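You operate a simulated robot arm through the tools that you are given. There is no shell and no other tool.

You are at the controls of a simulated robot arm. One attempt, no reset.

JOB
Swap the torn pad in bar bore No. 1 for pad No. 3.
Fine: the torn pad goes in the reject tub; fit the new pad home in the freed bore; pads No. 2 and No. 4 stay.

It is judged by the outcome, as a careful person would: the job done as asked, and still so three seconds after it is handed in. It fails if anything else is knocked over, pushed out of place, dropped, spilled or broken.

ROBOT AND FRAMES
A 6-joint arm with a two-finger gripper, fixed in place. Base frame: the origin is on the floor under the middle of its stand, x ahead of it, y to its left, z up; the work surface is at about z = 85. Readings come in cm, degrees, newtons and seconds.
It reaches about 129.8 cm from its shoulder. Its first joint turns from -149.0 to 149.0 degrees. Payload 1.57 kg.
The tool frame sits at the grasp point between the pads (the TCP): z along the fingers, y along the line on which they close. The tips reach 2.1 cm beyond it. The gripper opens to 7 cm; its body begins 5 cm behind the TCP.
Orientation is told as [roll, pitch, yaw] about the base's x, y, z axes, in that order, counted from this pose: with the fingers straight down and closing along the base's y, the tool's x points along the base's -x, its y along +y and its z along -z.

CONTROLS
- The arm moves only by the tool drive_tool. Its argument "moves" is a list that holds one entry, the list of rows, each a list of 7 numbers: the shift along the tool's x, y, z in m, then the turn, a rotation vector about the tool's x, y, z in degrees, then the finger opening in m, from 0 to 0.07. In form: [[[tx, ty, tz, ax, ay, az, jaw], ...]]. A call has 1 to 20 rows; each row shifts and turns the commanded pose from where the row before left it, along the tool's axes as they then stand. Each row takes 0.2 s and may step no farther than 5 cm and 8.6 degrees from the row before; otherwise, or with a gripper value out of range, the whole call is refused. Where a pose cannot be reached the arm comes as near as it can. A force on the tool above 40 N (or 10 N above the force at the start of the call, whichever is more), or a blocked arm, ends the call early, and 0.2 s more pass. Each finger travels about 10.37 cm/s and halts on what it meets, pressing with about 30 N; the grip force reading is that of the motor and also rises with nothing between the fingers. The clock runs only during rows and for 0.2 s after the last one: add rows that do not move to give the fingers time. The reply holds the time, the measured pose of the TCP, the force on the tool along the base axes, the opening and the grip force, in the units named above and with some noise, with the torque about the TCP (base axes, N m) and any sound that the robot's microphone picked up, and new pictures: "views" is both (left out), scene, wrist or none.
- Cameras (640 x 400 px; columns grow to the right, rows downward): "scene" is fixed at [40.1, -49.75, 163.17]; the picture's right is [1.00, 0.01, 0.00], its down [0.01, -0.48, -0.88] and it looks along [-0.01, 0.88, -0.48] (base axes); focal length 336 px, centre (320, 200). "wrist" rides on the gripper at [7.9, 0.4, -8.1] in the tool frame; the picture's right is [-0.05, 1.00, 0.00], its down [-0.67, -0.04, -0.75] and it looks along [-0.74, -0.04, 0.67] (tool axes); focal length 256 px, centre (320, 200). There is no depth. A picture from a camera that has moved, and an enlarged one, comes with that camera's place and axes in the base frame and with its lens.
- move_column(by): slides the trunk up (or, below 0, down) by that many cm; the arm rides with it, the base frame stays. It gives what a move gives, with no picture.
- close_up(camera, box): a new picture of the part [left, top, right, bottom] of that camera's present view, enlarged. The clock stands still meanwhile.
- hand_in(): hands the job in; it is judged then, once.

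Places have to be worked out from the pictures, the camera data and where the tool is seen. Open the gripper and draw the arm clear of the work before you hand the job in, unless the task says otherwise.

The tools are called after "Emit:" as a command line: name --argument value ..., lists and objects as JSON in quotes. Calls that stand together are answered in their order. drive_tool: Moves the arm, as the interface text tells. Its arguments: {"type":"object","properties":{"moves":{"type":"array"},"views":{"type":"string","enum":["both","scene","wrist","none"]}},"required":["moves"]} The other tools are called the same way: move_column (by) moves the trunk up or down; close_up (camera, box) takes an enlarged picture of a part of a camera's view; hand_in () hands the job in.

At the start:

```text
time: 0.0
tcp_pos: [32.33, 58.4, 115.63]
tcp_rot: [0.0, 0.0, 0.0]
force: [0.4, -0.4, 0.1]
moment: [0.0, 0.03, 0.01]
opening: 7.0
grip_force: 0.0
trunk travel left (down, up): [-83.8, 13.2]
```

scene: 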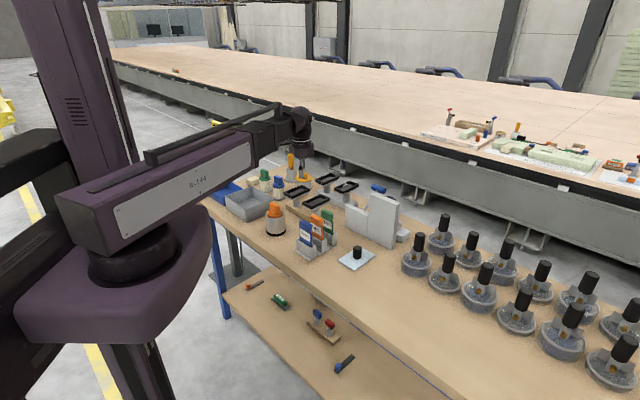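
wrist: 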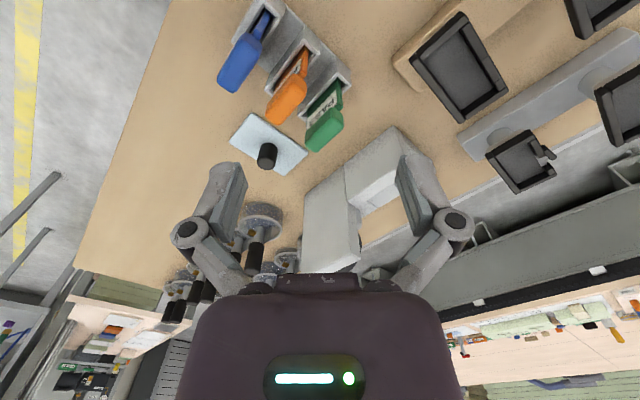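

I'll begin by looking closer at the bench area around the pads, bar and tub.

Emit:
close_up --camera "scene" --box '[200, 140, 440, 290]'

Emit:
close_up --camera "wrist" --box '[180, 0, 420, 180]'

Emit:
close_up --camera "wrist" --box '[380, 0, 640, 200]'

```text
2.67 times, centred on (320, 215) of scene
camera zoom: at [40.1, -49.75, 163.17], right [1.0, 0.01, 0.0], down [0.01, -0.48, -0.88], along [-0.01, 0.88, -0.48], focal length 897 px, centre (320, 160)
```

zoom: 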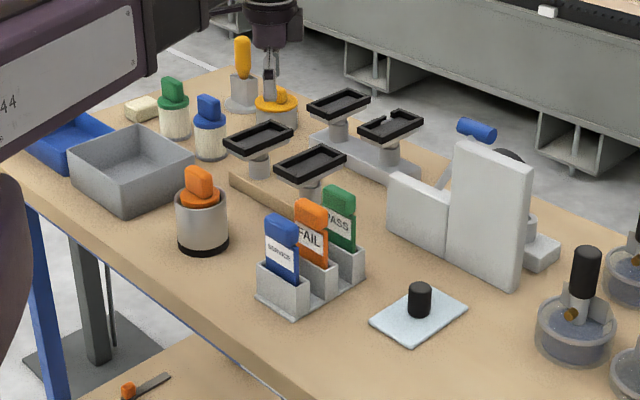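

```text
2.22 times, centred on (300, 90) of wrist
camera zoom: at [24.42, 58.9, 123.85], right [0.05, 1.0, 0.0], down [0.67, -0.04, 0.75], along [0.74, -0.04, -0.67], focal length 569 px, centre (364, 444)
```

zoom: 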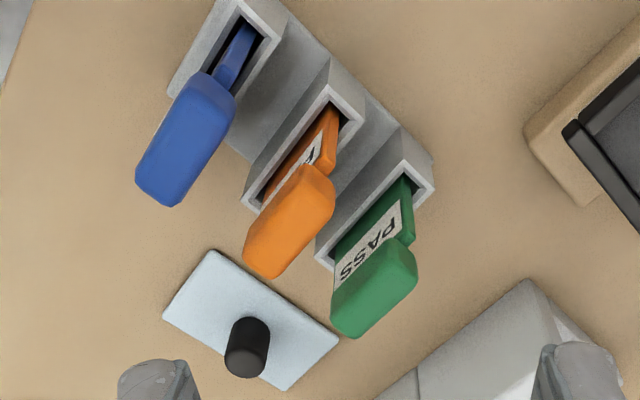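

```text
2.00 times, centred on (510, 100) of wrist
camera zoom: at [24.42, 58.9, 123.85], right [0.05, 1.0, 0.0], down [0.67, -0.04, 0.75], along [0.74, -0.04, -0.67], focal length 512 px, centre (-60, 400)
```

zoom: 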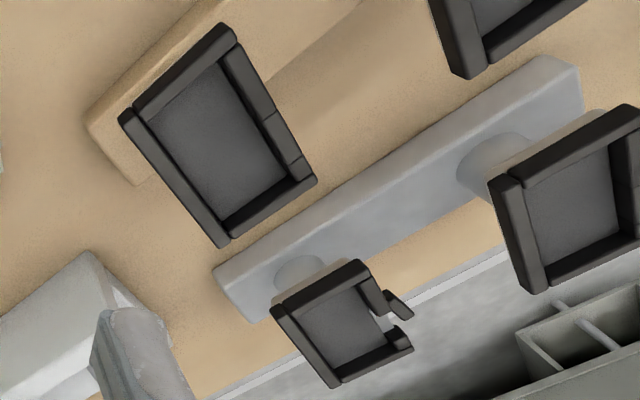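

The dark cups on stems look like the pads, one with a broken rim on the grey bar. I zoom further to find number labels and the reject tub's marking.

Emit:
close_up --camera "scene" --box '[280, 165, 376, 225]'

Emit:
close_up --camera "scene" --box '[200, 165, 296, 225]'

Emit:
close_up --camera "scene" --box '[340, 170, 436, 250]'

Emit:
close_up --camera "scene" --box '[220, 265, 380, 380]'

```text
6.67 times, centred on (328, 195) of scene
camera zoom: at [40.1, -49.75, 163.17], right [1.0, 0.01, 0.0], down [0.01, -0.48, -0.88], along [-0.01, 0.88, -0.48], focal length 2242 px, centre (267, 233)
```

zoom: 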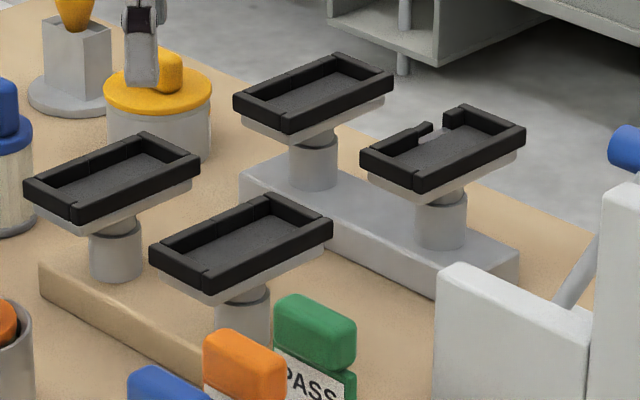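

```text
6.67 times, centred on (248, 195) of scene
camera zoom: at [40.1, -49.75, 163.17], right [1.0, 0.01, 0.0], down [0.01, -0.48, -0.88], along [-0.01, 0.88, -0.48], focal length 2242 px, centre (800, 233)
```

zoom: 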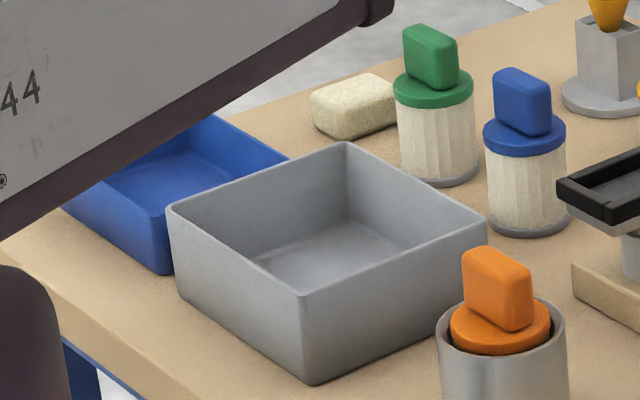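

```text
5.00 times, centred on (388, 210) of scene
camera zoom: at [40.1, -49.75, 163.17], right [1.0, 0.01, 0.0], down [0.01, -0.48, -0.88], along [-0.01, 0.88, -0.48], focal length 1682 px, centre (-20, 150)
```

zoom: 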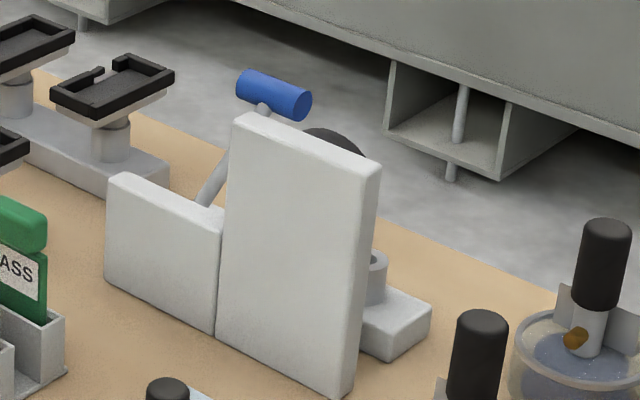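

```text
3.48 times, centred on (300, 322) of scene
camera zoom: at [40.1, -49.75, 163.17], right [1.0, 0.01, 0.0], down [0.01, -0.48, -0.88], along [-0.01, 0.88, -0.48], focal length 1170 px, centre (390, -226)
```

zoom: 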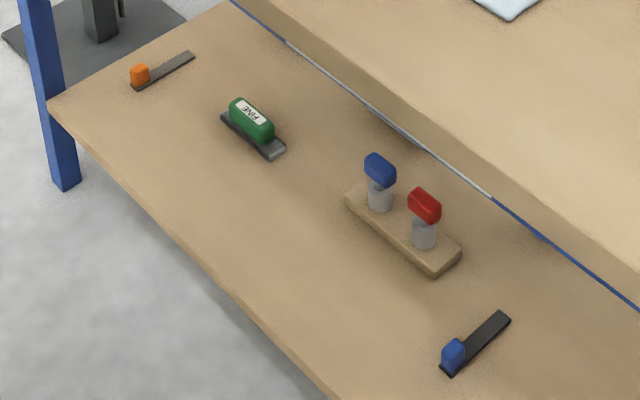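

The bench runs at roughly -45° in the base frame; the pads look to sit near (50,87), (42,97), (28,84) and (37,74). I move the wrist camera back and turn it about +42° to view all four pads squarely and look for number marks.

Emit:
drive_tool --moves '[[[0.031, 0.029, 0, 0, 0, 0, 0.07], [0.031, 0.029, 0, 0, 0, 0, 0.07], [0.031, 0.029, 0, 0, 0, 0, 0.07], [0.031, 0.029, 0, 0, 0, 0, 0.07], [0, 0, 0, 0, 0, -8.4, 0.07], [0, 0, 0, 0, 0, -8.4, 0.07], [0, 0, 0, 0, 0, -8.4, 0.07], [0, 0, 0, 0, 0, -8.4, 0.07], [0, 0, 0, 0, 0, -8.4, 0.07]]]' --views "both"

```text
time: 2.0
tcp_pos: [19.91, 70.0, 115.67]
tcp_rot: [0.0, 0.1, 42.2]
force: [1.1, -0.1, 0.1]
moment: [-0.01, -0.01, 0.02]
opening: 7.0
grip_force: 0.1
trunk travel left (down, up): [-83.8, 13.2]
camera wrist: at [13.77, 65.03, 123.85], right [-0.63, 0.78, 0.0], down [0.52, 0.42, 0.75], along [0.58, 0.47, -0.67], focal length 256 px, centre (320, 200)
```

scene: 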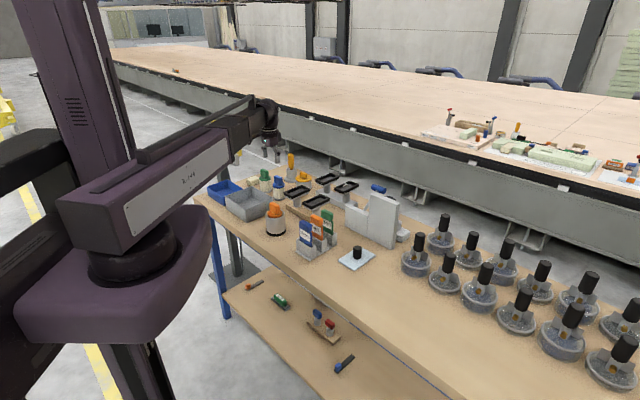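
wrist: 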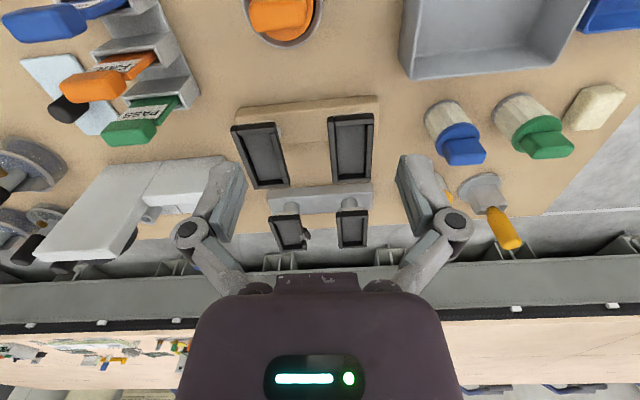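

Now all four pads are in view at an upright angle (image is inverted: far objects are lower). I zoom on each to find marks.

Emit:
close_up --camera "wrist" --box '[220, 90, 390, 196]'

Emit:
close_up --camera "wrist" --box '[240, 170, 400, 270]'

Emit:
close_up --camera "wrist" --box '[380, 0, 640, 162]'

Emit:
close_up --camera "scene" --box '[190, 165, 290, 228]'

```text
3.76 times, centred on (305, 143) of wrist
camera zoom: at [13.77, 65.03, 123.85], right [-0.63, 0.78, 0.0], down [0.52, 0.42, 0.75], along [0.58, 0.47, -0.67], focal length 964 px, centre (376, 415)
```

zoom: 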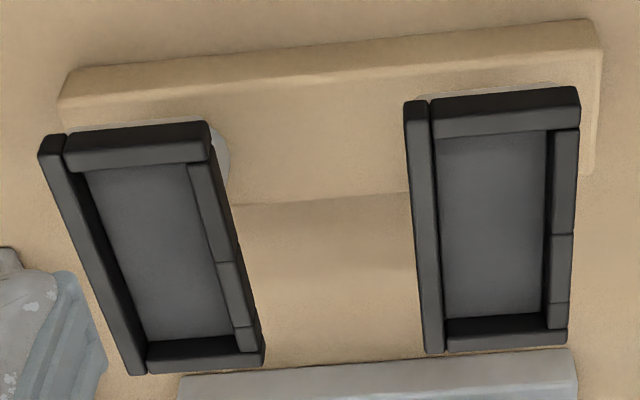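

```text
4.00 times, centred on (320, 220) of wrist
camera zoom: at [13.77, 65.03, 123.85], right [-0.63, 0.78, 0.0], down [0.52, 0.42, 0.75], along [0.58, 0.47, -0.67], focal length 1024 px, centre (320, 120)
```

zoom: 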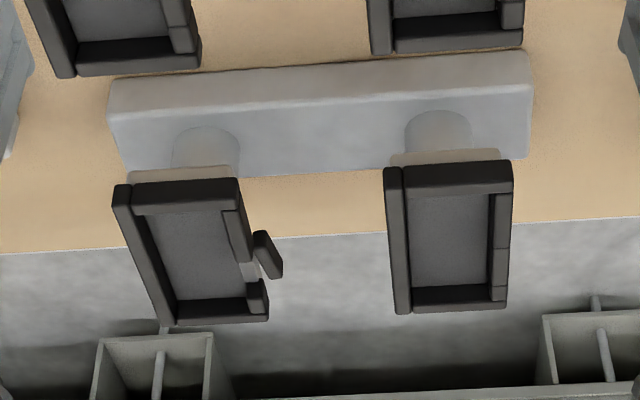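

```text
2.46 times, centred on (510, 81) of wrist
camera zoom: at [13.77, 65.03, 123.85], right [-0.63, 0.78, 0.0], down [0.52, 0.42, 0.75], along [0.58, 0.47, -0.67], focal length 630 px, centre (-148, 493)
```

zoom: 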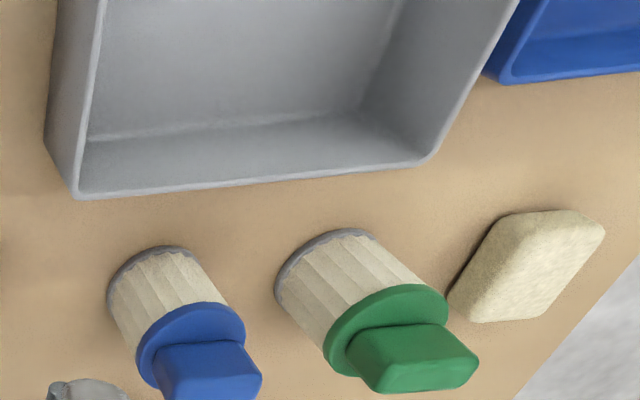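

```text
6.35 times, centred on (240, 196) of scene
camera zoom: at [40.1, -49.75, 163.17], right [1.0, 0.01, 0.0], down [0.01, -0.48, -0.88], along [-0.01, 0.88, -0.48], focal length 2136 px, centre (828, 222)
```

zoom: 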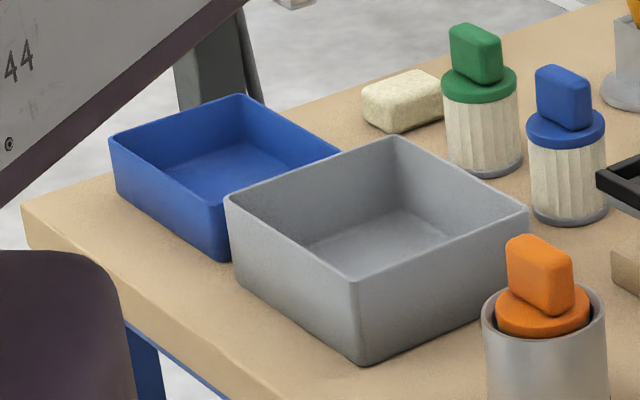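

No numbers are visible on the faces seen so far, and the two tubs (grey, blue) show no label from here. I'll swing the camera around to look at the other faces, first towards -x,+y from the right-hand end.

Emit:
drive_tool --moves '[[[-0.0284, -0.0359, 0, 0, 0, 0, 0.07], [-0.0284, -0.0359, 0, 0, 0, 0, 0.07], [-0.0284, -0.0359, 0, 0, 0, 0, 0.07], [-0.0284, -0.0359, 0, 0, 0, 0, 0.07], [-0.0284, -0.0359, 0, 0, 0, 0, 0.07], [-0.0284, -0.0359, 0, 0, 0, 0, 0.07], [-0.0284, -0.0359, 0, 0, 0, 0, 0.07], [-0.0284, -0.0359, 0, 0, 0, 0, 0.07], [0, 0, 0, 0, 0, -8.2, 0.07], [0, 0, 0, 0, 0, -8.2, 0.07], [0, 0, 0, 0, 0, -8.2, 0.07], [0, 0, 0, 0, 0, -8.2, 0.07], [0, 0, 0, 0, 0, -8.2, 0.07], [0, 0, 0, 0, 0, -8.2, 0.07], [0, 0, 0, 0, 0, -8.2, 0.07], [0, 0, 0, 0, 0, -8.2, 0.07], [0, 0, 0, 0, 0, -8.2, 0.07], [0, 0, 0, 0, 0, -8.2, 0.07], [0, 0, 0, 0, 0, -8.2, 0.07]]]' --views "both"

```text
time: 6.0
tcp_pos: [56.08, 64.05, 115.61]
tcp_rot: [0.0, 0.0, 132.2]
force: [1.2, 0.1, -0.7]
moment: [-0.03, 0.01, -0.03]
opening: 7.0
grip_force: 0.1
trunk travel left (down, up): [-83.8, 13.2]
camera wrist: at [61.1, 57.77, 123.85], right [-0.77, -0.63, 0.0], down [-0.42, 0.52, 0.74], along [-0.47, 0.58, -0.67], focal length 256 px, centre (320, 200)
```

scene: 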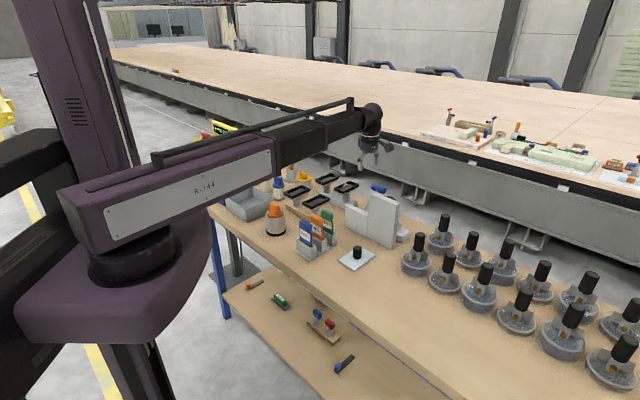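
wrist: 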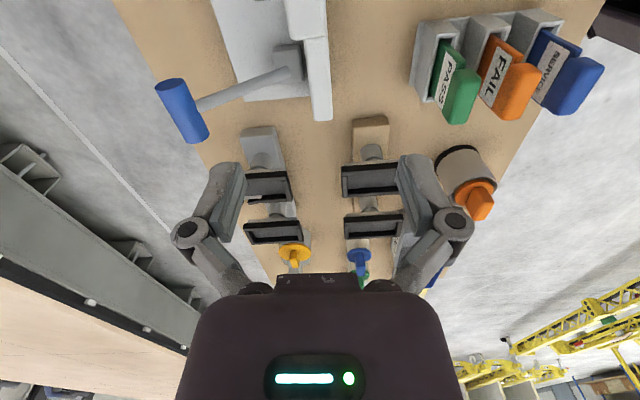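

Emit:
close_up --camera "wrist" --box '[220, 100, 420, 225]'

Emit:
close_up --camera "wrist" --box '[230, 190, 470, 300]'

Emit:
close_up --camera "wrist" --box '[140, 0, 340, 150]'

```text
3.20 times, centred on (320, 162) of wrist
camera zoom: at [61.1, 57.77, 123.85], right [-0.77, -0.63, 0.0], down [-0.42, 0.52, 0.74], along [-0.47, 0.58, -0.67], focal length 819 px, centre (320, 320)
```

zoom: 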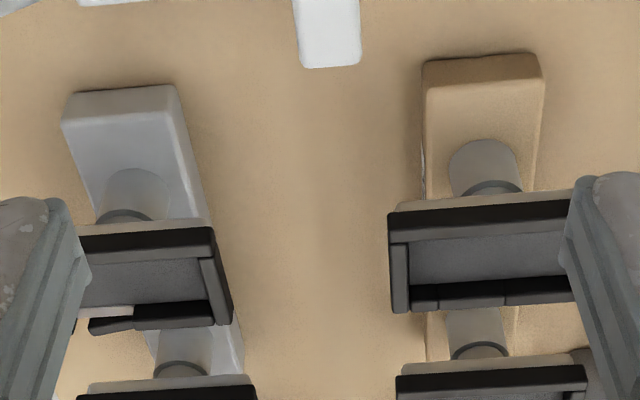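

```text
2.67 times, centred on (350, 245) of wrist
camera zoom: at [61.1, 57.77, 123.85], right [-0.77, -0.63, 0.0], down [-0.42, 0.52, 0.74], along [-0.47, 0.58, -0.67], focal length 683 px, centre (240, 80)
```

zoom: 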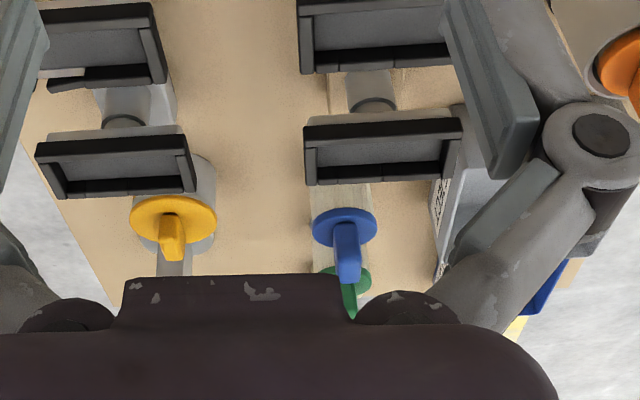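

```text
2.67 times, centred on (240, 75) of wrist
camera zoom: at [61.1, 57.77, 123.85], right [-0.77, -0.63, 0.0], down [-0.42, 0.52, 0.74], along [-0.47, 0.58, -0.67], focal length 683 px, centre (533, 533)
```

zoom: 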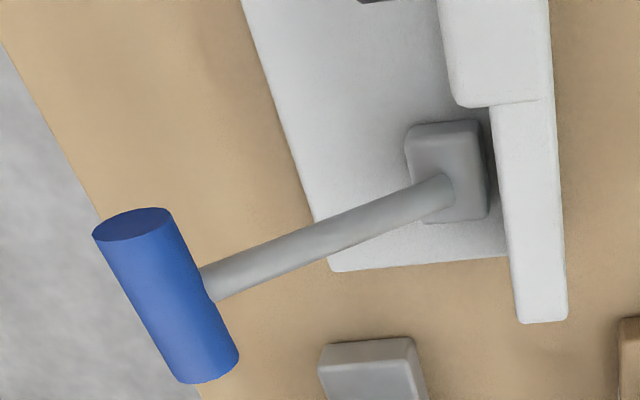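

On the grey tub's far (+x,+y) face there appears to be a printed label, so labels likely face away from the robot. I move over to the far side and turn the camera to look back.

Emit:
drive_tool --moves '[[[-0.0316, -0.0302, 0, 0, 0, 0, 0.07], [-0.0316, -0.0302, 0, 0, 0, 0, 0.07], [-0.0316, -0.0302, 0, 0, 0, 0, 0.07], [-0.0316, -0.0302, 0, 0, 0, 0, 0.07], [-0.0316, -0.0302, 0, 0, 0, 0, 0.07], [-0.0316, -0.0302, 0, 0, 0, 0, 0.07], [-0.0316, -0.0302, 0, 0, 0, 0, 0.07], [-0.0316, -0.0302, 0, 0, 0, 0, 0.07], [0, 0, 0, 0, 0, -8.2, 0.07], [0, 0, 0, 0, 0, -8.2, 0.07], [0, 0, 0, 0, 0, -8.2, 0.07], [0, 0, 0, 0, 0, -8.2, 0.07], [0, 0, 0, 0, 0, -8.2, 0.07], [0, 0, 0, 0, 0, -8.2, 0.07], [0, 0, 0, 0, 0, -8.2, 0.07], [0, 0, 0, 0, 0, -8.2, 0.07], [0, 0, 0, 0, 0, -8.2, 0.07], [0, 0, 0, 0, 0, -8.2, 0.07], [0, 0, 0, 0, 0, -8.2, 0.07]]]' --views "both"

```text
time: 10.0
tcp_pos: [56.85, 98.43, 115.72]
tcp_rot: [0.1, 0.2, -137.4]
force: [-0.5, 0.1, -0.3]
moment: [-0.02, 0.01, 0.01]
opening: 6.99
grip_force: 0.1
out of reach, approached as far as the arm can: row 8
trunk travel left (down, up): [-83.8, 13.2]
camera wrist: at [62.92, 103.58, 123.85], right [0.64, -0.77, 0.0], down [-0.52, -0.43, 0.74], along [-0.57, -0.47, -0.67], focal length 256 px, centre (320, 200)
```

scene: 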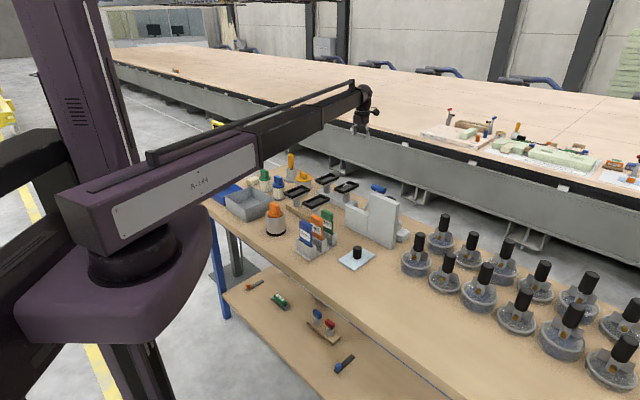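
wrist: 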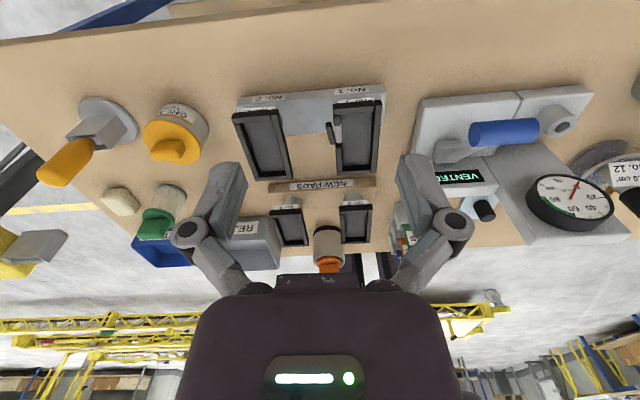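

Labels are visible from this side. I zoom in on the bar, the rack, the tub and the gauge/valve.

Emit:
close_up --camera "wrist" --box '[220, 70, 400, 183]'

Emit:
close_up --camera "wrist" --box '[220, 165, 420, 290]'

Emit:
close_up --camera "wrist" --box '[400, 70, 640, 260]'

Emit:
close_up --camera "wrist" --box '[20, 80, 240, 220]'

```text
3.54 times, centred on (310, 126) of wrist
camera zoom: at [62.92, 103.58, 123.85], right [0.64, -0.77, 0.0], down [-0.52, -0.43, 0.74], along [-0.57, -0.47, -0.67], focal length 906 px, centre (355, 460)
```

zoom: 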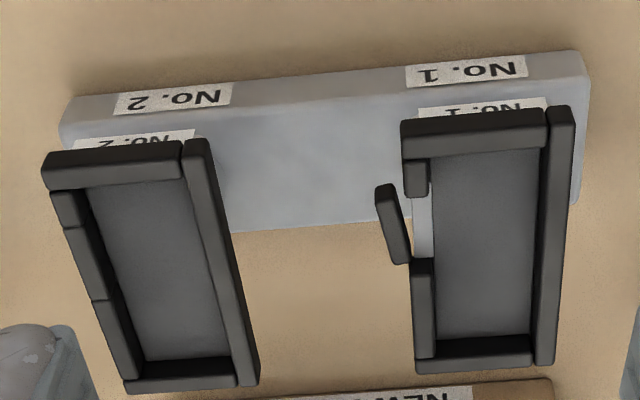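

```text
3.20 times, centred on (320, 228) of wrist
camera zoom: at [62.92, 103.58, 123.85], right [0.64, -0.77, 0.0], down [-0.52, -0.43, 0.74], along [-0.57, -0.47, -0.67], focal length 819 px, centre (320, 112)
```

zoom: 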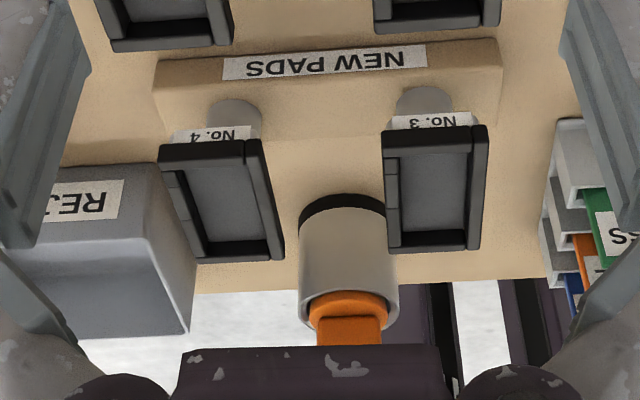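

```text
2.11 times, centred on (520, 165) of wrist
camera zoom: at [62.92, 103.58, 123.85], right [0.64, -0.77, 0.0], down [-0.52, -0.43, 0.74], along [-0.57, -0.47, -0.67], focal length 539 px, centre (-101, 274)
```

zoom: 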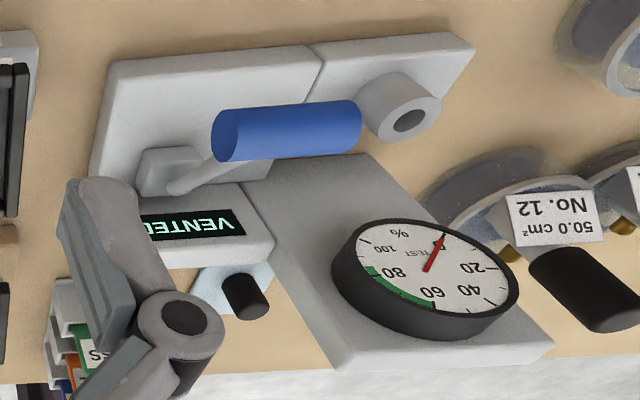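

```text
2.86 times, centred on (130, 150) of wrist
camera zoom: at [62.92, 103.58, 123.85], right [0.64, -0.77, 0.0], down [-0.52, -0.43, 0.74], along [-0.57, -0.47, -0.67], focal length 731 px, centre (863, 343)
```

zoom: 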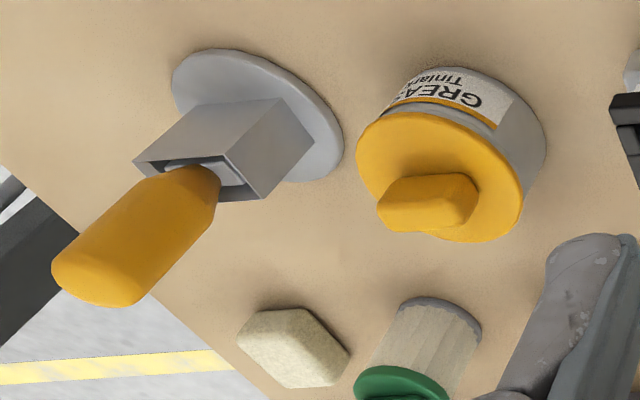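

Labels are clear: bar "No. 1" holds the torn pad, "No. 2" beside it; the "NEW PADS" rack holds No. 4 and No. 3 (No. 3 on the +x,-y side, about (37,73.4)); the grey tub is marked "REJ…". Torn pad centre is near (50.2,86.6), rim top z≈94.5. I go back over No. 1 and turn back towards yaw 45.

Emit:
drive_tool --moves '[[[-0.0429, 0.0139, 0, 0, 0, 0, 0.07], [-0.0429, 0.0139, 0, 0, 0, 0, 0.07], [-0.0429, 0.0139, 0, 0, 0, 0, 0.07], [0, 0, 0, 0, 0, 8.55, 0.07], [0, 0, 0, 0, 0, 8.55, 0.07], [0, 0, 0, 0, 0, 8.55, 0.07], [0, 0, 0, 0, 0, 8.55, 0.07], [0, 0, 0, 0, 0, 8.55, 0.07], [0, 0, 0, 0, 0, 8.55, 0.07], [0, 0, 0, 0, 0, 8.55, 0.07], [0, 0, 0, 0, 0, 8.55, 0.07], [0, 0, 0, 0, 0, 8.55, 0.07], [0, 0, 0, 0, 0, 8.55, 0.07], [0, 0, 0, 0, 0, 8.55, 0.07], [0, 0, 0, 0, 0, 8.55, 0.07], [0, 0, 0, 0, 0, 8.55, 0.07], [0, 0, 0, 0, 0, 8.55, 0.07], [0, 0, 0, 0, 0, 8.55, 0.07], [0, 0, 0, 0, 0, 8.55, 0.07], [0, 0, 0, 0, 0, 8.55, 0.07]]]' --views "none"

```text
time: 14.2
tcp_pos: [49.98, 86.82, 115.64]
tcp_rot: [0.0, -0.1, 76.9]
force: [1.0, 0.2, 0.9]
moment: [0.0, -0.02, 0.0]
opening: 7.0
grip_force: 0.1
trunk travel left (down, up): [-83.8, 13.2]
```

The tool is above No. 1 at yaw 77. I finish the turn to about 44.6° and lower to z≈106 to look at the pad from close by.

Emit:
drive_tool --moves '[[[0, 0, 0, 0, 0, 8.08, 0.07], [0, 0, 0, 0, 0, 8.08, 0.07], [0, 0, 0, 0, 0, 8.08, 0.07], [0, 0, 0, 0, 0, 8.08, 0.07], [0, 0, 0.032, 0, 0, 0, 0.07], [0, 0, 0.032, 0, 0, 0, 0.07], [0, 0, 0.032, 0, 0, 0, 0.07], [0, 0, 0, 0, 0, 0, 0.07]]]' --views "both"

```text
time: 16.0
tcp_pos: [50.11, 86.71, 115.65]
tcp_rot: [0.0, -0.1, 44.7]
force: [-0.3, -0.4, -0.2]
moment: [-0.02, 0.01, -0.02]
opening: 6.98
grip_force: 0.1
out of reach, approached as far as the arm can: row 5, 6, 7
trunk travel left (down, up): [-83.8, 13.2]
camera wrist: at [44.19, 81.56, 123.84], right [-0.66, 0.75, 0.0], down [0.5, 0.44, 0.74], along [0.56, 0.5, -0.67], focal length 256 px, centre (320, 200)
```

scene: 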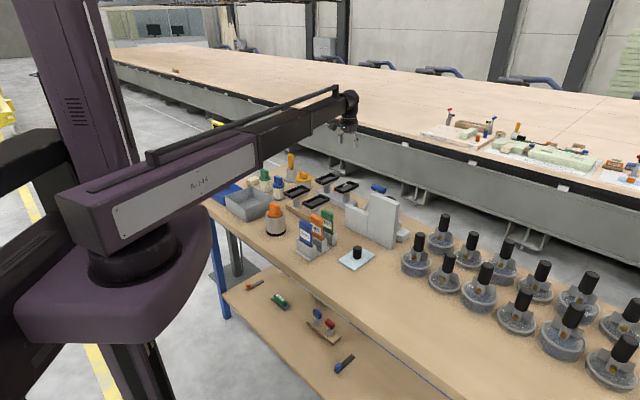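
wrist: 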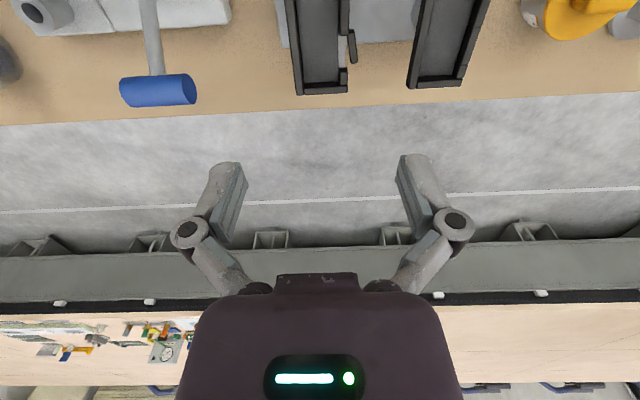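

The arm cannot go lower at this radius without the trunk moving. I lower the trunk 9 cm (tips would be at about z=104.5, still clear of the pads) and then look.

Emit:
move_column --by -9

```text
time: 17.2
tcp_pos: [50.19, 86.78, 106.55]
tcp_rot: [0.0, 0.1, 44.7]
force: [0.1, 0.8, 0.2]
moment: [0.0, 0.01, -0.02]
opening: 6.99
grip_force: 0.1
trunk travel left (down, up): [-74.8, 22.2]
```

TCP is now at z=106.55. I take a picture from both cameras with a still row.

Emit:
drive_tool --moves '[[[0, 0, 0, 0, 0, 0, 0.07]]]' --views "both"

```text
time: 17.6
tcp_pos: [50.08, 86.72, 106.7]
tcp_rot: [-0.1, 0.0, 44.8]
force: [-0.2, -0.7, 0.7]
moment: [0.0, 0.0, -0.01]
opening: 7.01
grip_force: 0.0
trunk travel left (down, up): [-74.8, 22.2]
camera wrist: at [44.19, 81.55, 114.85], right [-0.66, 0.75, 0.0], down [0.5, 0.44, 0.74], along [0.56, 0.5, -0.67], focal length 256 px, centre (320, 200)
```

scene: 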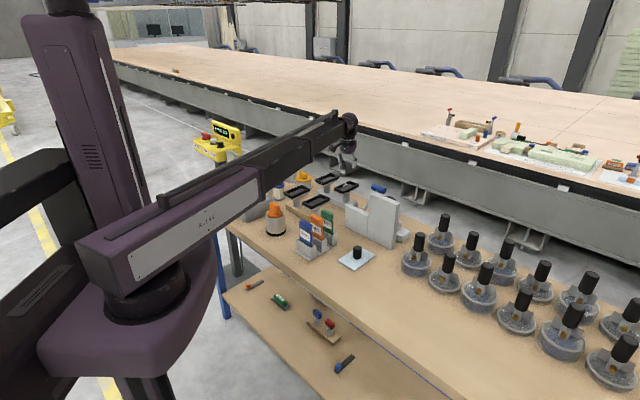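
wrist: 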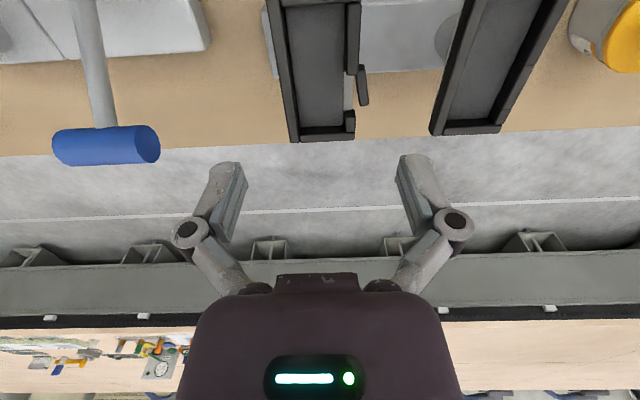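

I take a close-up of the No. 1 pad below the gripper to measure its offset, yaw and where the flap sits.

Emit:
close_up --camera "wrist" --box '[240, 0, 480, 150]'

```text
2.67 times, centred on (360, 75) of wrist
camera zoom: at [44.19, 81.55, 114.85], right [-0.66, 0.75, 0.0], down [0.5, 0.44, 0.74], along [0.56, 0.5, -0.67], focal length 683 px, centre (213, 533)
```

zoom: 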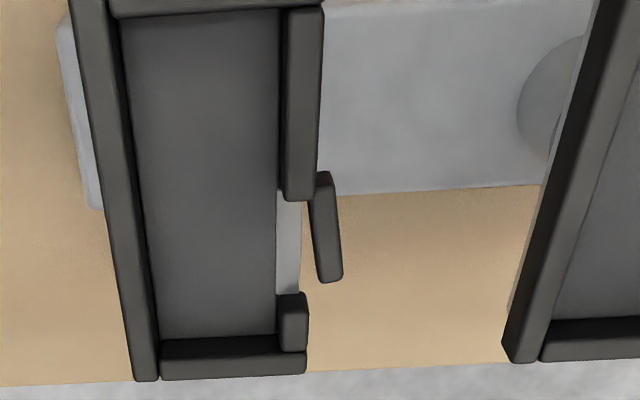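

Pad No. 1: yaw ≈45°, rim top about z 95.3, centre ≈(50.5,87.1); the loose flap sticks out on the +y side beyond the middle towards the far end, so I'll grip nearer the robot end. First I test vertical freedom: raise 4 cm, trim yaw, and shift 2.2 cm towards the robot along the pad.

Emit:
drive_tool --moves '[[[0, 0, -0.02, 0, 0, -0.3, 0.07], [0, 0, -0.02, 0, 0, 0, 0.07], [0.0215, 0, 0, 0, 0, 0, 0.07], [0, 0, 0, 0, 0, 0, 0.07]]]' --views "none"

Emit:
move_column --by -8

```text
time: 18.6
tcp_pos: [48.58, 85.31, 106.49]
tcp_rot: [0.0, -0.1, 45.1]
force: [0.2, 0.7, -0.5]
moment: [0.0, 0.01, -0.01]
opening: 6.99
grip_force: 0.0
out of reach, approached as far as the arm can: row 1, 2
trunk travel left (down, up): [-74.8, 22.2]
```

```text
time: 19.8
tcp_pos: [48.61, 85.16, 98.65]
tcp_rot: [0.0, 0.0, 45.0]
force: [-0.5, -0.2, -0.1]
moment: [-0.02, 0.03, -0.02]
opening: 7.01
grip_force: 0.1
trunk travel left (down, up): [-66.8, 30.2]
```

Vertical motion only comes from the trunk (the arm is horizontal-jointed). TCP is at z≈98.65, tips ~1.2 cm above the rim; I check the alignment by picture before descending.

Emit:
drive_tool --moves '[[[0, 0, 0, 0, 0, 0, 0.07]]]' --views "both"

Emit:
close_up --camera "wrist" --box '[180, 0, 460, 240]'

Emit:
close_up --camera "scene" --box '[280, 110, 440, 230]'

```text
time: 20.2
tcp_pos: [48.54, 85.16, 98.65]
tcp_rot: [0.0, 0.1, 45.0]
force: [0.6, 0.1, -0.3]
moment: [0.0, 0.04, -0.01]
opening: 6.97
grip_force: 0.1
trunk travel left (down, up): [-66.8, 30.2]
camera wrist: at [42.71, 79.97, 106.85], right [-0.67, 0.74, 0.0], down [0.5, 0.45, 0.74], along [0.55, 0.5, -0.67], focal length 256 px, centre (320, 200)
```

scene: 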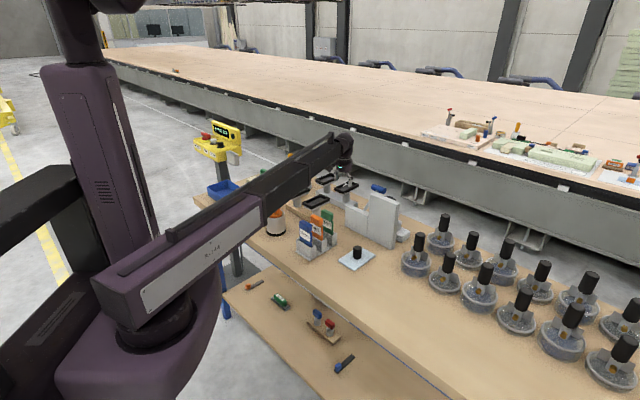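
wrist: 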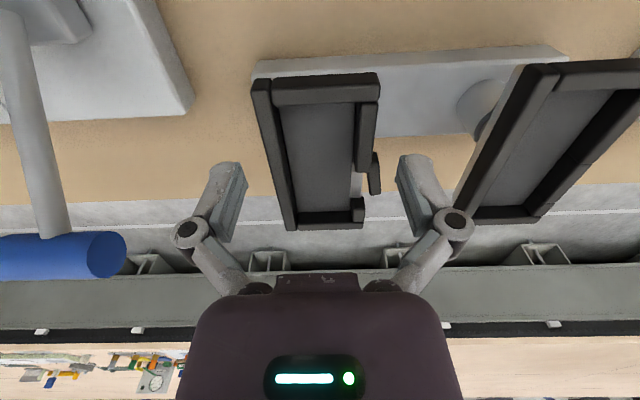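

```text
1.67 times, centred on (320, 120) of wrist
camera zoom: at [42.71, 79.97, 106.85], right [-0.67, 0.74, 0.0], down [0.5, 0.45, 0.74], along [0.55, 0.5, -0.67], focal length 427 px, centre (320, 333)
```

zoom: 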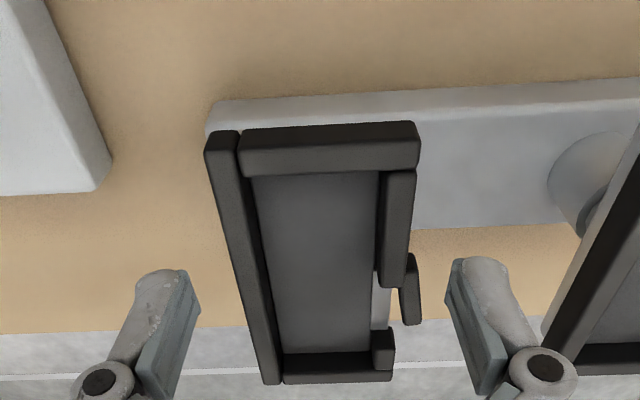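

```text
3.33 times, centred on (360, 170) of scene
camera zoom: at [40.1, -49.75, 163.17], right [1.0, 0.01, 0.0], down [0.01, -0.48, -0.88], along [-0.01, 0.88, -0.48], focal length 1121 px, centre (187, 300)
```

zoom: 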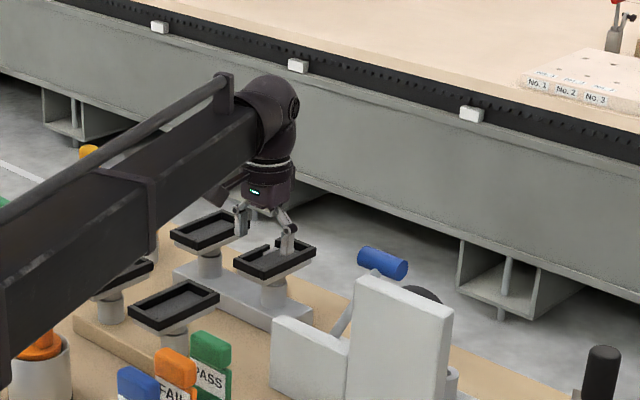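

Laterally centred, and the fingers would close on the intact part, about 1 cm short of the flap. I lower the trunk to bring the tips alongside the pad, in two steps watching the force.

Emit:
move_column --by -2.5

Emit:
move_column --by -2.0

Emit:
drive_tool --moves '[[[0, 0, 0, 0, 0, 0, 0.07]]]' --views "both"

Emit:
close_up --camera "scene" --box '[300, 130, 400, 210]'

```text
time: 20.9
tcp_pos: [48.58, 85.13, 96.24]
tcp_rot: [0.0, 0.0, 44.9]
force: [-0.6, -0.2, 0.4]
moment: [0.0, -0.01, 0.0]
opening: 7.01
grip_force: 0.0
trunk travel left (down, up): [-64.3, 32.7]
```

```text
time: 21.6
tcp_pos: [48.68, 85.2, 94.07]
tcp_rot: [-0.1, 0.0, 45.0]
force: [0.6, -0.4, 0.7]
moment: [-0.03, 0.0, 0.01]
opening: 7.0
grip_force: 0.0
trunk travel left (down, up): [-62.3, 34.7]
```

```text
time: 22.0
tcp_pos: [48.47, 85.19, 94.16]
tcp_rot: [0.1, 0.1, 45.0]
force: [0.0, 0.6, 0.0]
moment: [0.0, 0.03, 0.03]
opening: 6.99
grip_force: 0.1
trunk travel left (down, up): [-62.3, 34.7]
camera wrist: at [42.71, 79.97, 102.35], right [-0.67, 0.74, 0.0], down [0.5, 0.45, 0.74], along [0.55, 0.5, -0.67], focal length 256 px, centre (320, 200)
```

scene: 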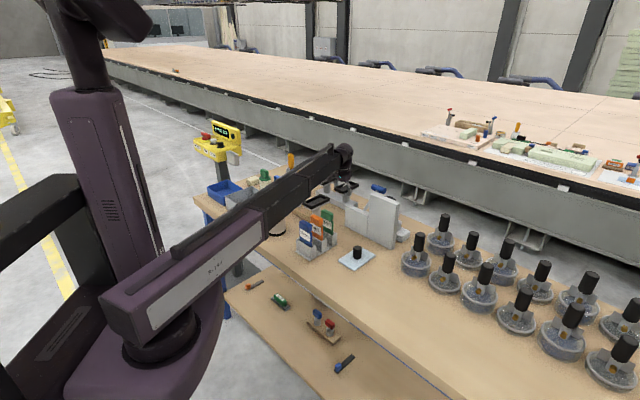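
wrist: 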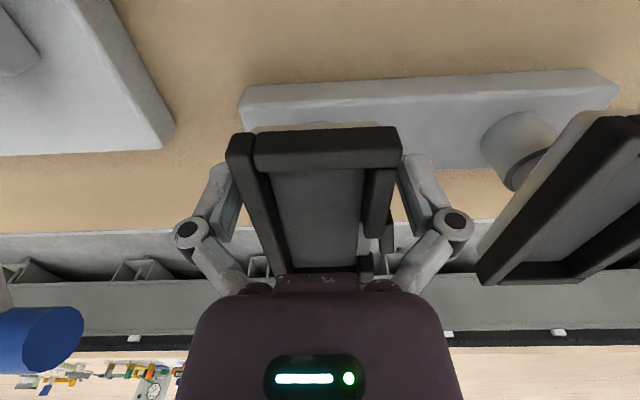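

```text
5.00 times, centred on (350, 170) of scene
camera zoom: at [40.1, -49.75, 163.17], right [1.0, 0.01, 0.0], down [0.01, -0.48, -0.88], along [-0.01, 0.88, -0.48], focal length 1682 px, centre (170, 350)
```

zoom: 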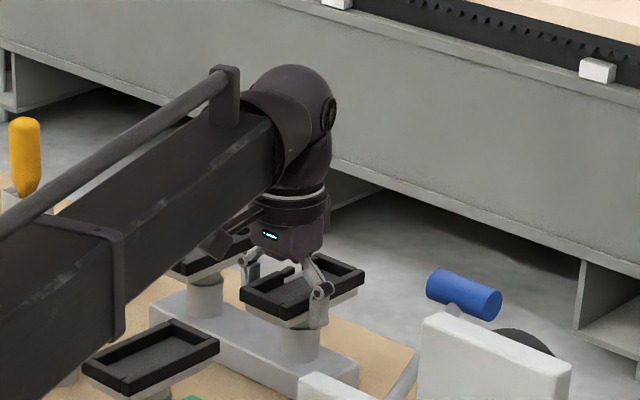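

The fingers straddle the torn pad with no contact. I store a reference close-up of the pad relative to the gripper, before closing.

Emit:
close_up --camera "wrist" --box '[200, 100, 440, 300]'

Emit:
drive_tool --moves '[[[0, 0, 0, 0, 0, 0, 0.062], [0, 0, 0, 0, 0, 0, 0.058], [0, 0, 0, 0, 0, 0, 0.054], [0, 0, 0, 0, 0, 0, 0.05], [0, 0, 0, 0, 0, 0, 0.05]]]' --views "wrist"

```text
2.00 times, centred on (320, 200) of wrist
camera zoom: at [42.71, 79.97, 102.35], right [-0.67, 0.74, 0.0], down [0.5, 0.45, 0.74], along [0.55, 0.5, -0.67], focal length 512 px, centre (320, 200)
```

zoom: 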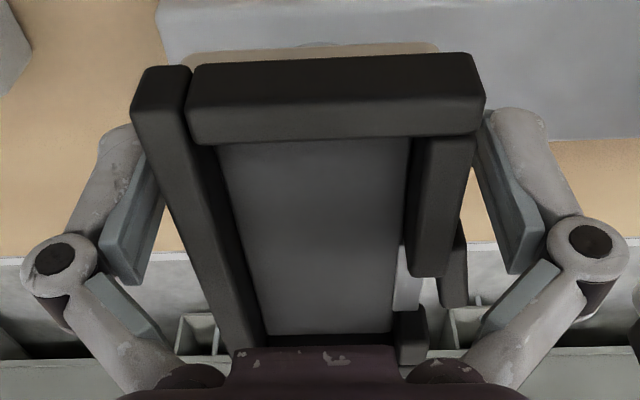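

```text
time: 23.2
tcp_pos: [48.53, 85.18, 94.18]
tcp_rot: [0.1, 0.0, 45.1]
force: [1.9, 0.1, 4.2]
moment: [-0.02, -0.15, -0.03]
opening: 5.74
grip_force: 29.4
trunk travel left (down, up): [-62.3, 34.7]
camera wrist: at [42.72, 79.93, 102.38], right [-0.67, 0.74, 0.0], down [0.5, 0.45, 0.75], along [0.55, 0.5, -0.67], focal length 256 px, centre (320, 200)
```

wrist: 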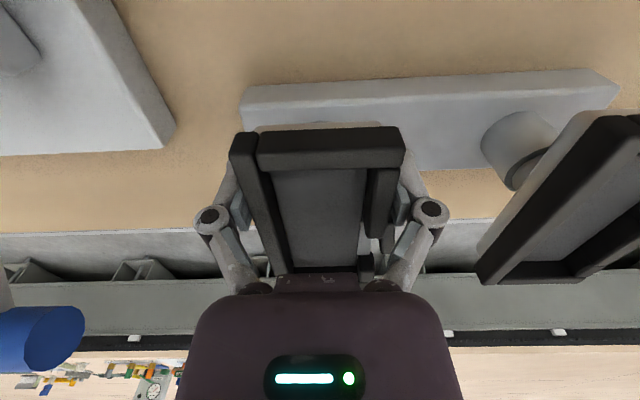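

Grip holds at 5.74 cm with 29 N. I lift slowly with the trunk, first 2 cm, to see that the stem comes out freely.

Emit:
move_column --by 2

Emit:
close_up --camera "scene" --box '[300, 130, 400, 210]'

Emit:
close_up --camera "wrist" --box '[200, 60, 460, 300]'

```text
time: 23.9
tcp_pos: [48.84, 85.21, 96.11]
tcp_rot: [0.0, 0.0, 45.0]
force: [0.0, 0.6, -3.1]
moment: [-0.04, 0.05, -0.01]
opening: 5.72
grip_force: 30.1
trunk travel left (down, up): [-64.3, 32.7]
```

```text
5.00 times, centred on (350, 170) of scene
camera zoom: at [40.1, -49.75, 163.17], right [1.0, 0.01, 0.0], down [0.01, -0.48, -0.88], along [-0.01, 0.88, -0.48], focal length 1682 px, centre (170, 350)
```

zoom: 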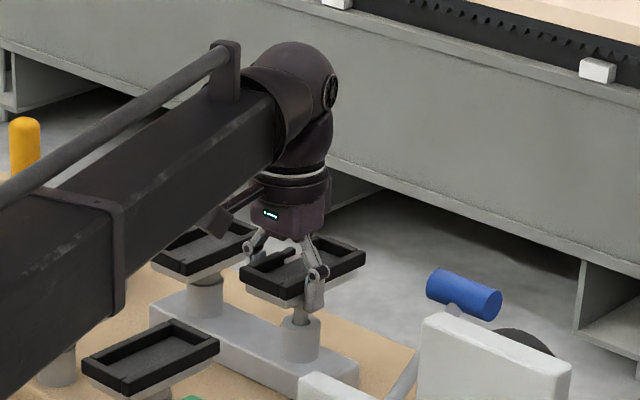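

```text
1.67 times, centred on (330, 180) of wrist
camera zoom: at [42.72, 80.0, 104.31], right [-0.67, 0.74, 0.0], down [0.5, 0.45, 0.74], along [0.55, 0.5, -0.67], focal length 427 px, centre (303, 233)
```

zoom: 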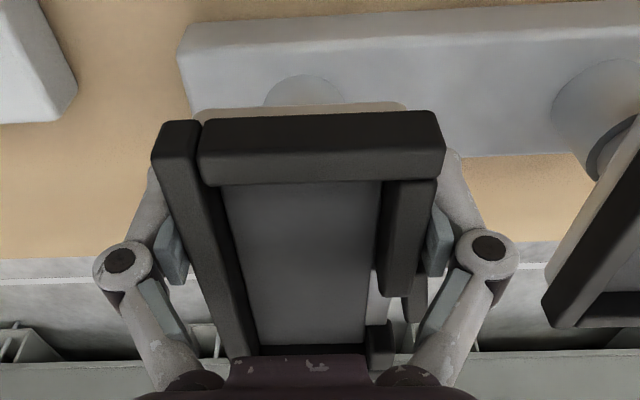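

The stem slides out cleanly (load ≈3 N). I keep lifting, in two steps, until it is well clear.

Emit:
move_column --by 4

Emit:
move_column --by 10

Emit:
drive_tool --moves '[[[0, 0, 0, 0, 0, 0, 0.05]]]' --views "both"

Emit:
close_up --camera "scene" --box '[300, 90, 400, 210]'

```text
time: 24.7
tcp_pos: [48.6, 85.23, 100.04]
tcp_rot: [-0.1, 0.1, 45.0]
force: [0.0, 0.1, -4.0]
moment: [-0.07, 0.02, 0.03]
opening: 5.72
grip_force: 30.1
trunk travel left (down, up): [-68.3, 28.7]
```

```text
time: 26.0
tcp_pos: [48.72, 85.3, 110.16]
tcp_rot: [0.0, -0.1, 44.9]
force: [0.4, -0.3, -1.8]
moment: [-0.03, 0.03, 0.02]
opening: 5.72
grip_force: 30.1
trunk travel left (down, up): [-78.3, 18.7]
```

```text
time: 26.4
tcp_pos: [48.6, 85.19, 110.13]
tcp_rot: [0.0, 0.0, 45.1]
force: [-0.4, -0.5, -2.9]
moment: [-0.07, 0.02, 0.01]
opening: 5.7
grip_force: 29.9
trunk travel left (down, up): [-78.3, 18.7]
camera wrist: at [42.72, 80.0, 118.31], right [-0.67, 0.74, 0.0], down [0.5, 0.45, 0.74], along [0.55, 0.5, -0.67], focal length 256 px, centre (320, 200)
```

scene: 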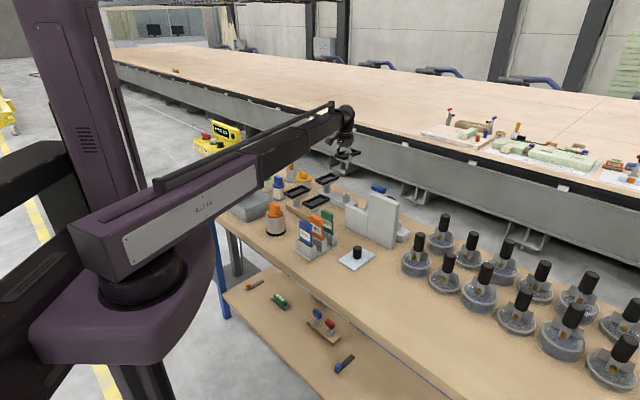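
wrist: 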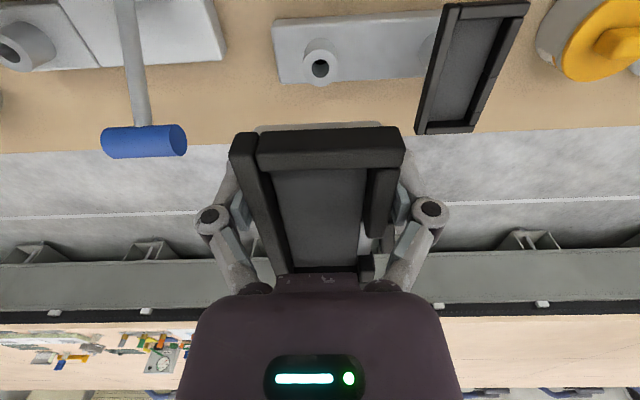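

```text
3.33 times, centred on (350, 150) of scene
camera zoom: at [40.1, -49.75, 163.17], right [1.0, 0.01, 0.0], down [0.01, -0.48, -0.88], along [-0.01, 0.88, -0.48], focal length 1121 px, centre (220, 367)
```

zoom: 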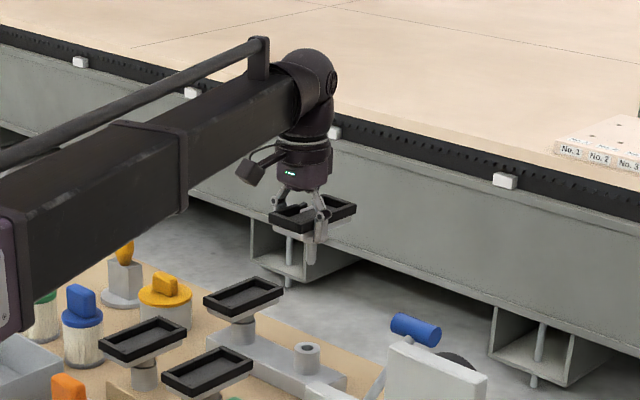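

Torn pad is free; the boss and bore are now visible. I measure the bore mouth from a wrist close-up and the stem from the scene.

Emit:
close_up --camera "wrist" --box '[260, 10, 420, 110]'

Emit:
close_up --camera "scene" --box '[325, 135, 375, 185]'

Emit:
close_up --camera "scene" --box '[330, 175, 380, 215]'

```text
4.00 times, centred on (340, 60) of wrist
camera zoom: at [42.72, 80.0, 118.31], right [-0.67, 0.74, 0.0], down [0.5, 0.45, 0.74], along [0.55, 0.5, -0.67], focal length 1024 px, centre (240, 760)
```

zoom: 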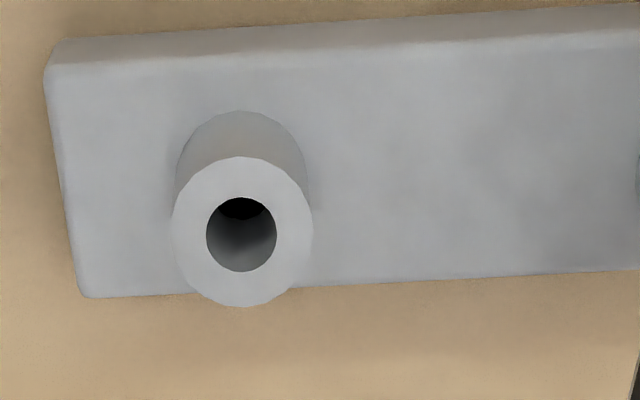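

```text
8.00 times, centred on (350, 160) of scene
camera zoom: at [40.1, -49.75, 163.17], right [1.0, 0.01, 0.0], down [0.01, -0.48, -0.88], along [-0.01, 0.88, -0.48], focal length 2691 px, centre (80, 520)
```

zoom: 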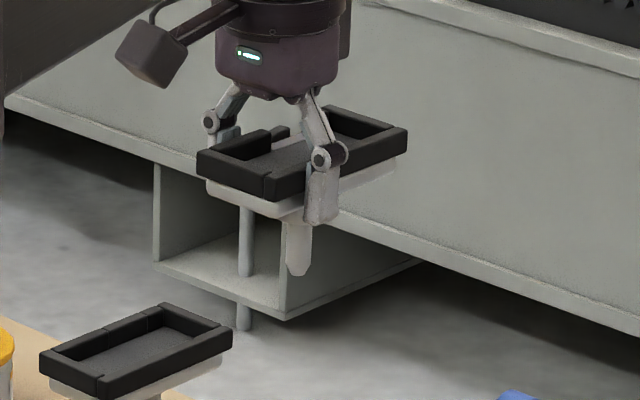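

```text
10.00 times, centred on (355, 195) of scene
camera zoom: at [40.1, -49.75, 163.17], right [1.0, 0.01, 0.0], down [0.01, -0.48, -0.88], along [-0.01, 0.88, -0.48], focal length 3364 px, centre (-30, 250)
```

zoom: 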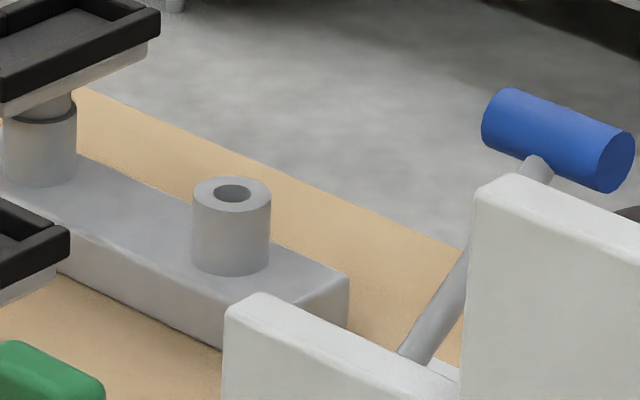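

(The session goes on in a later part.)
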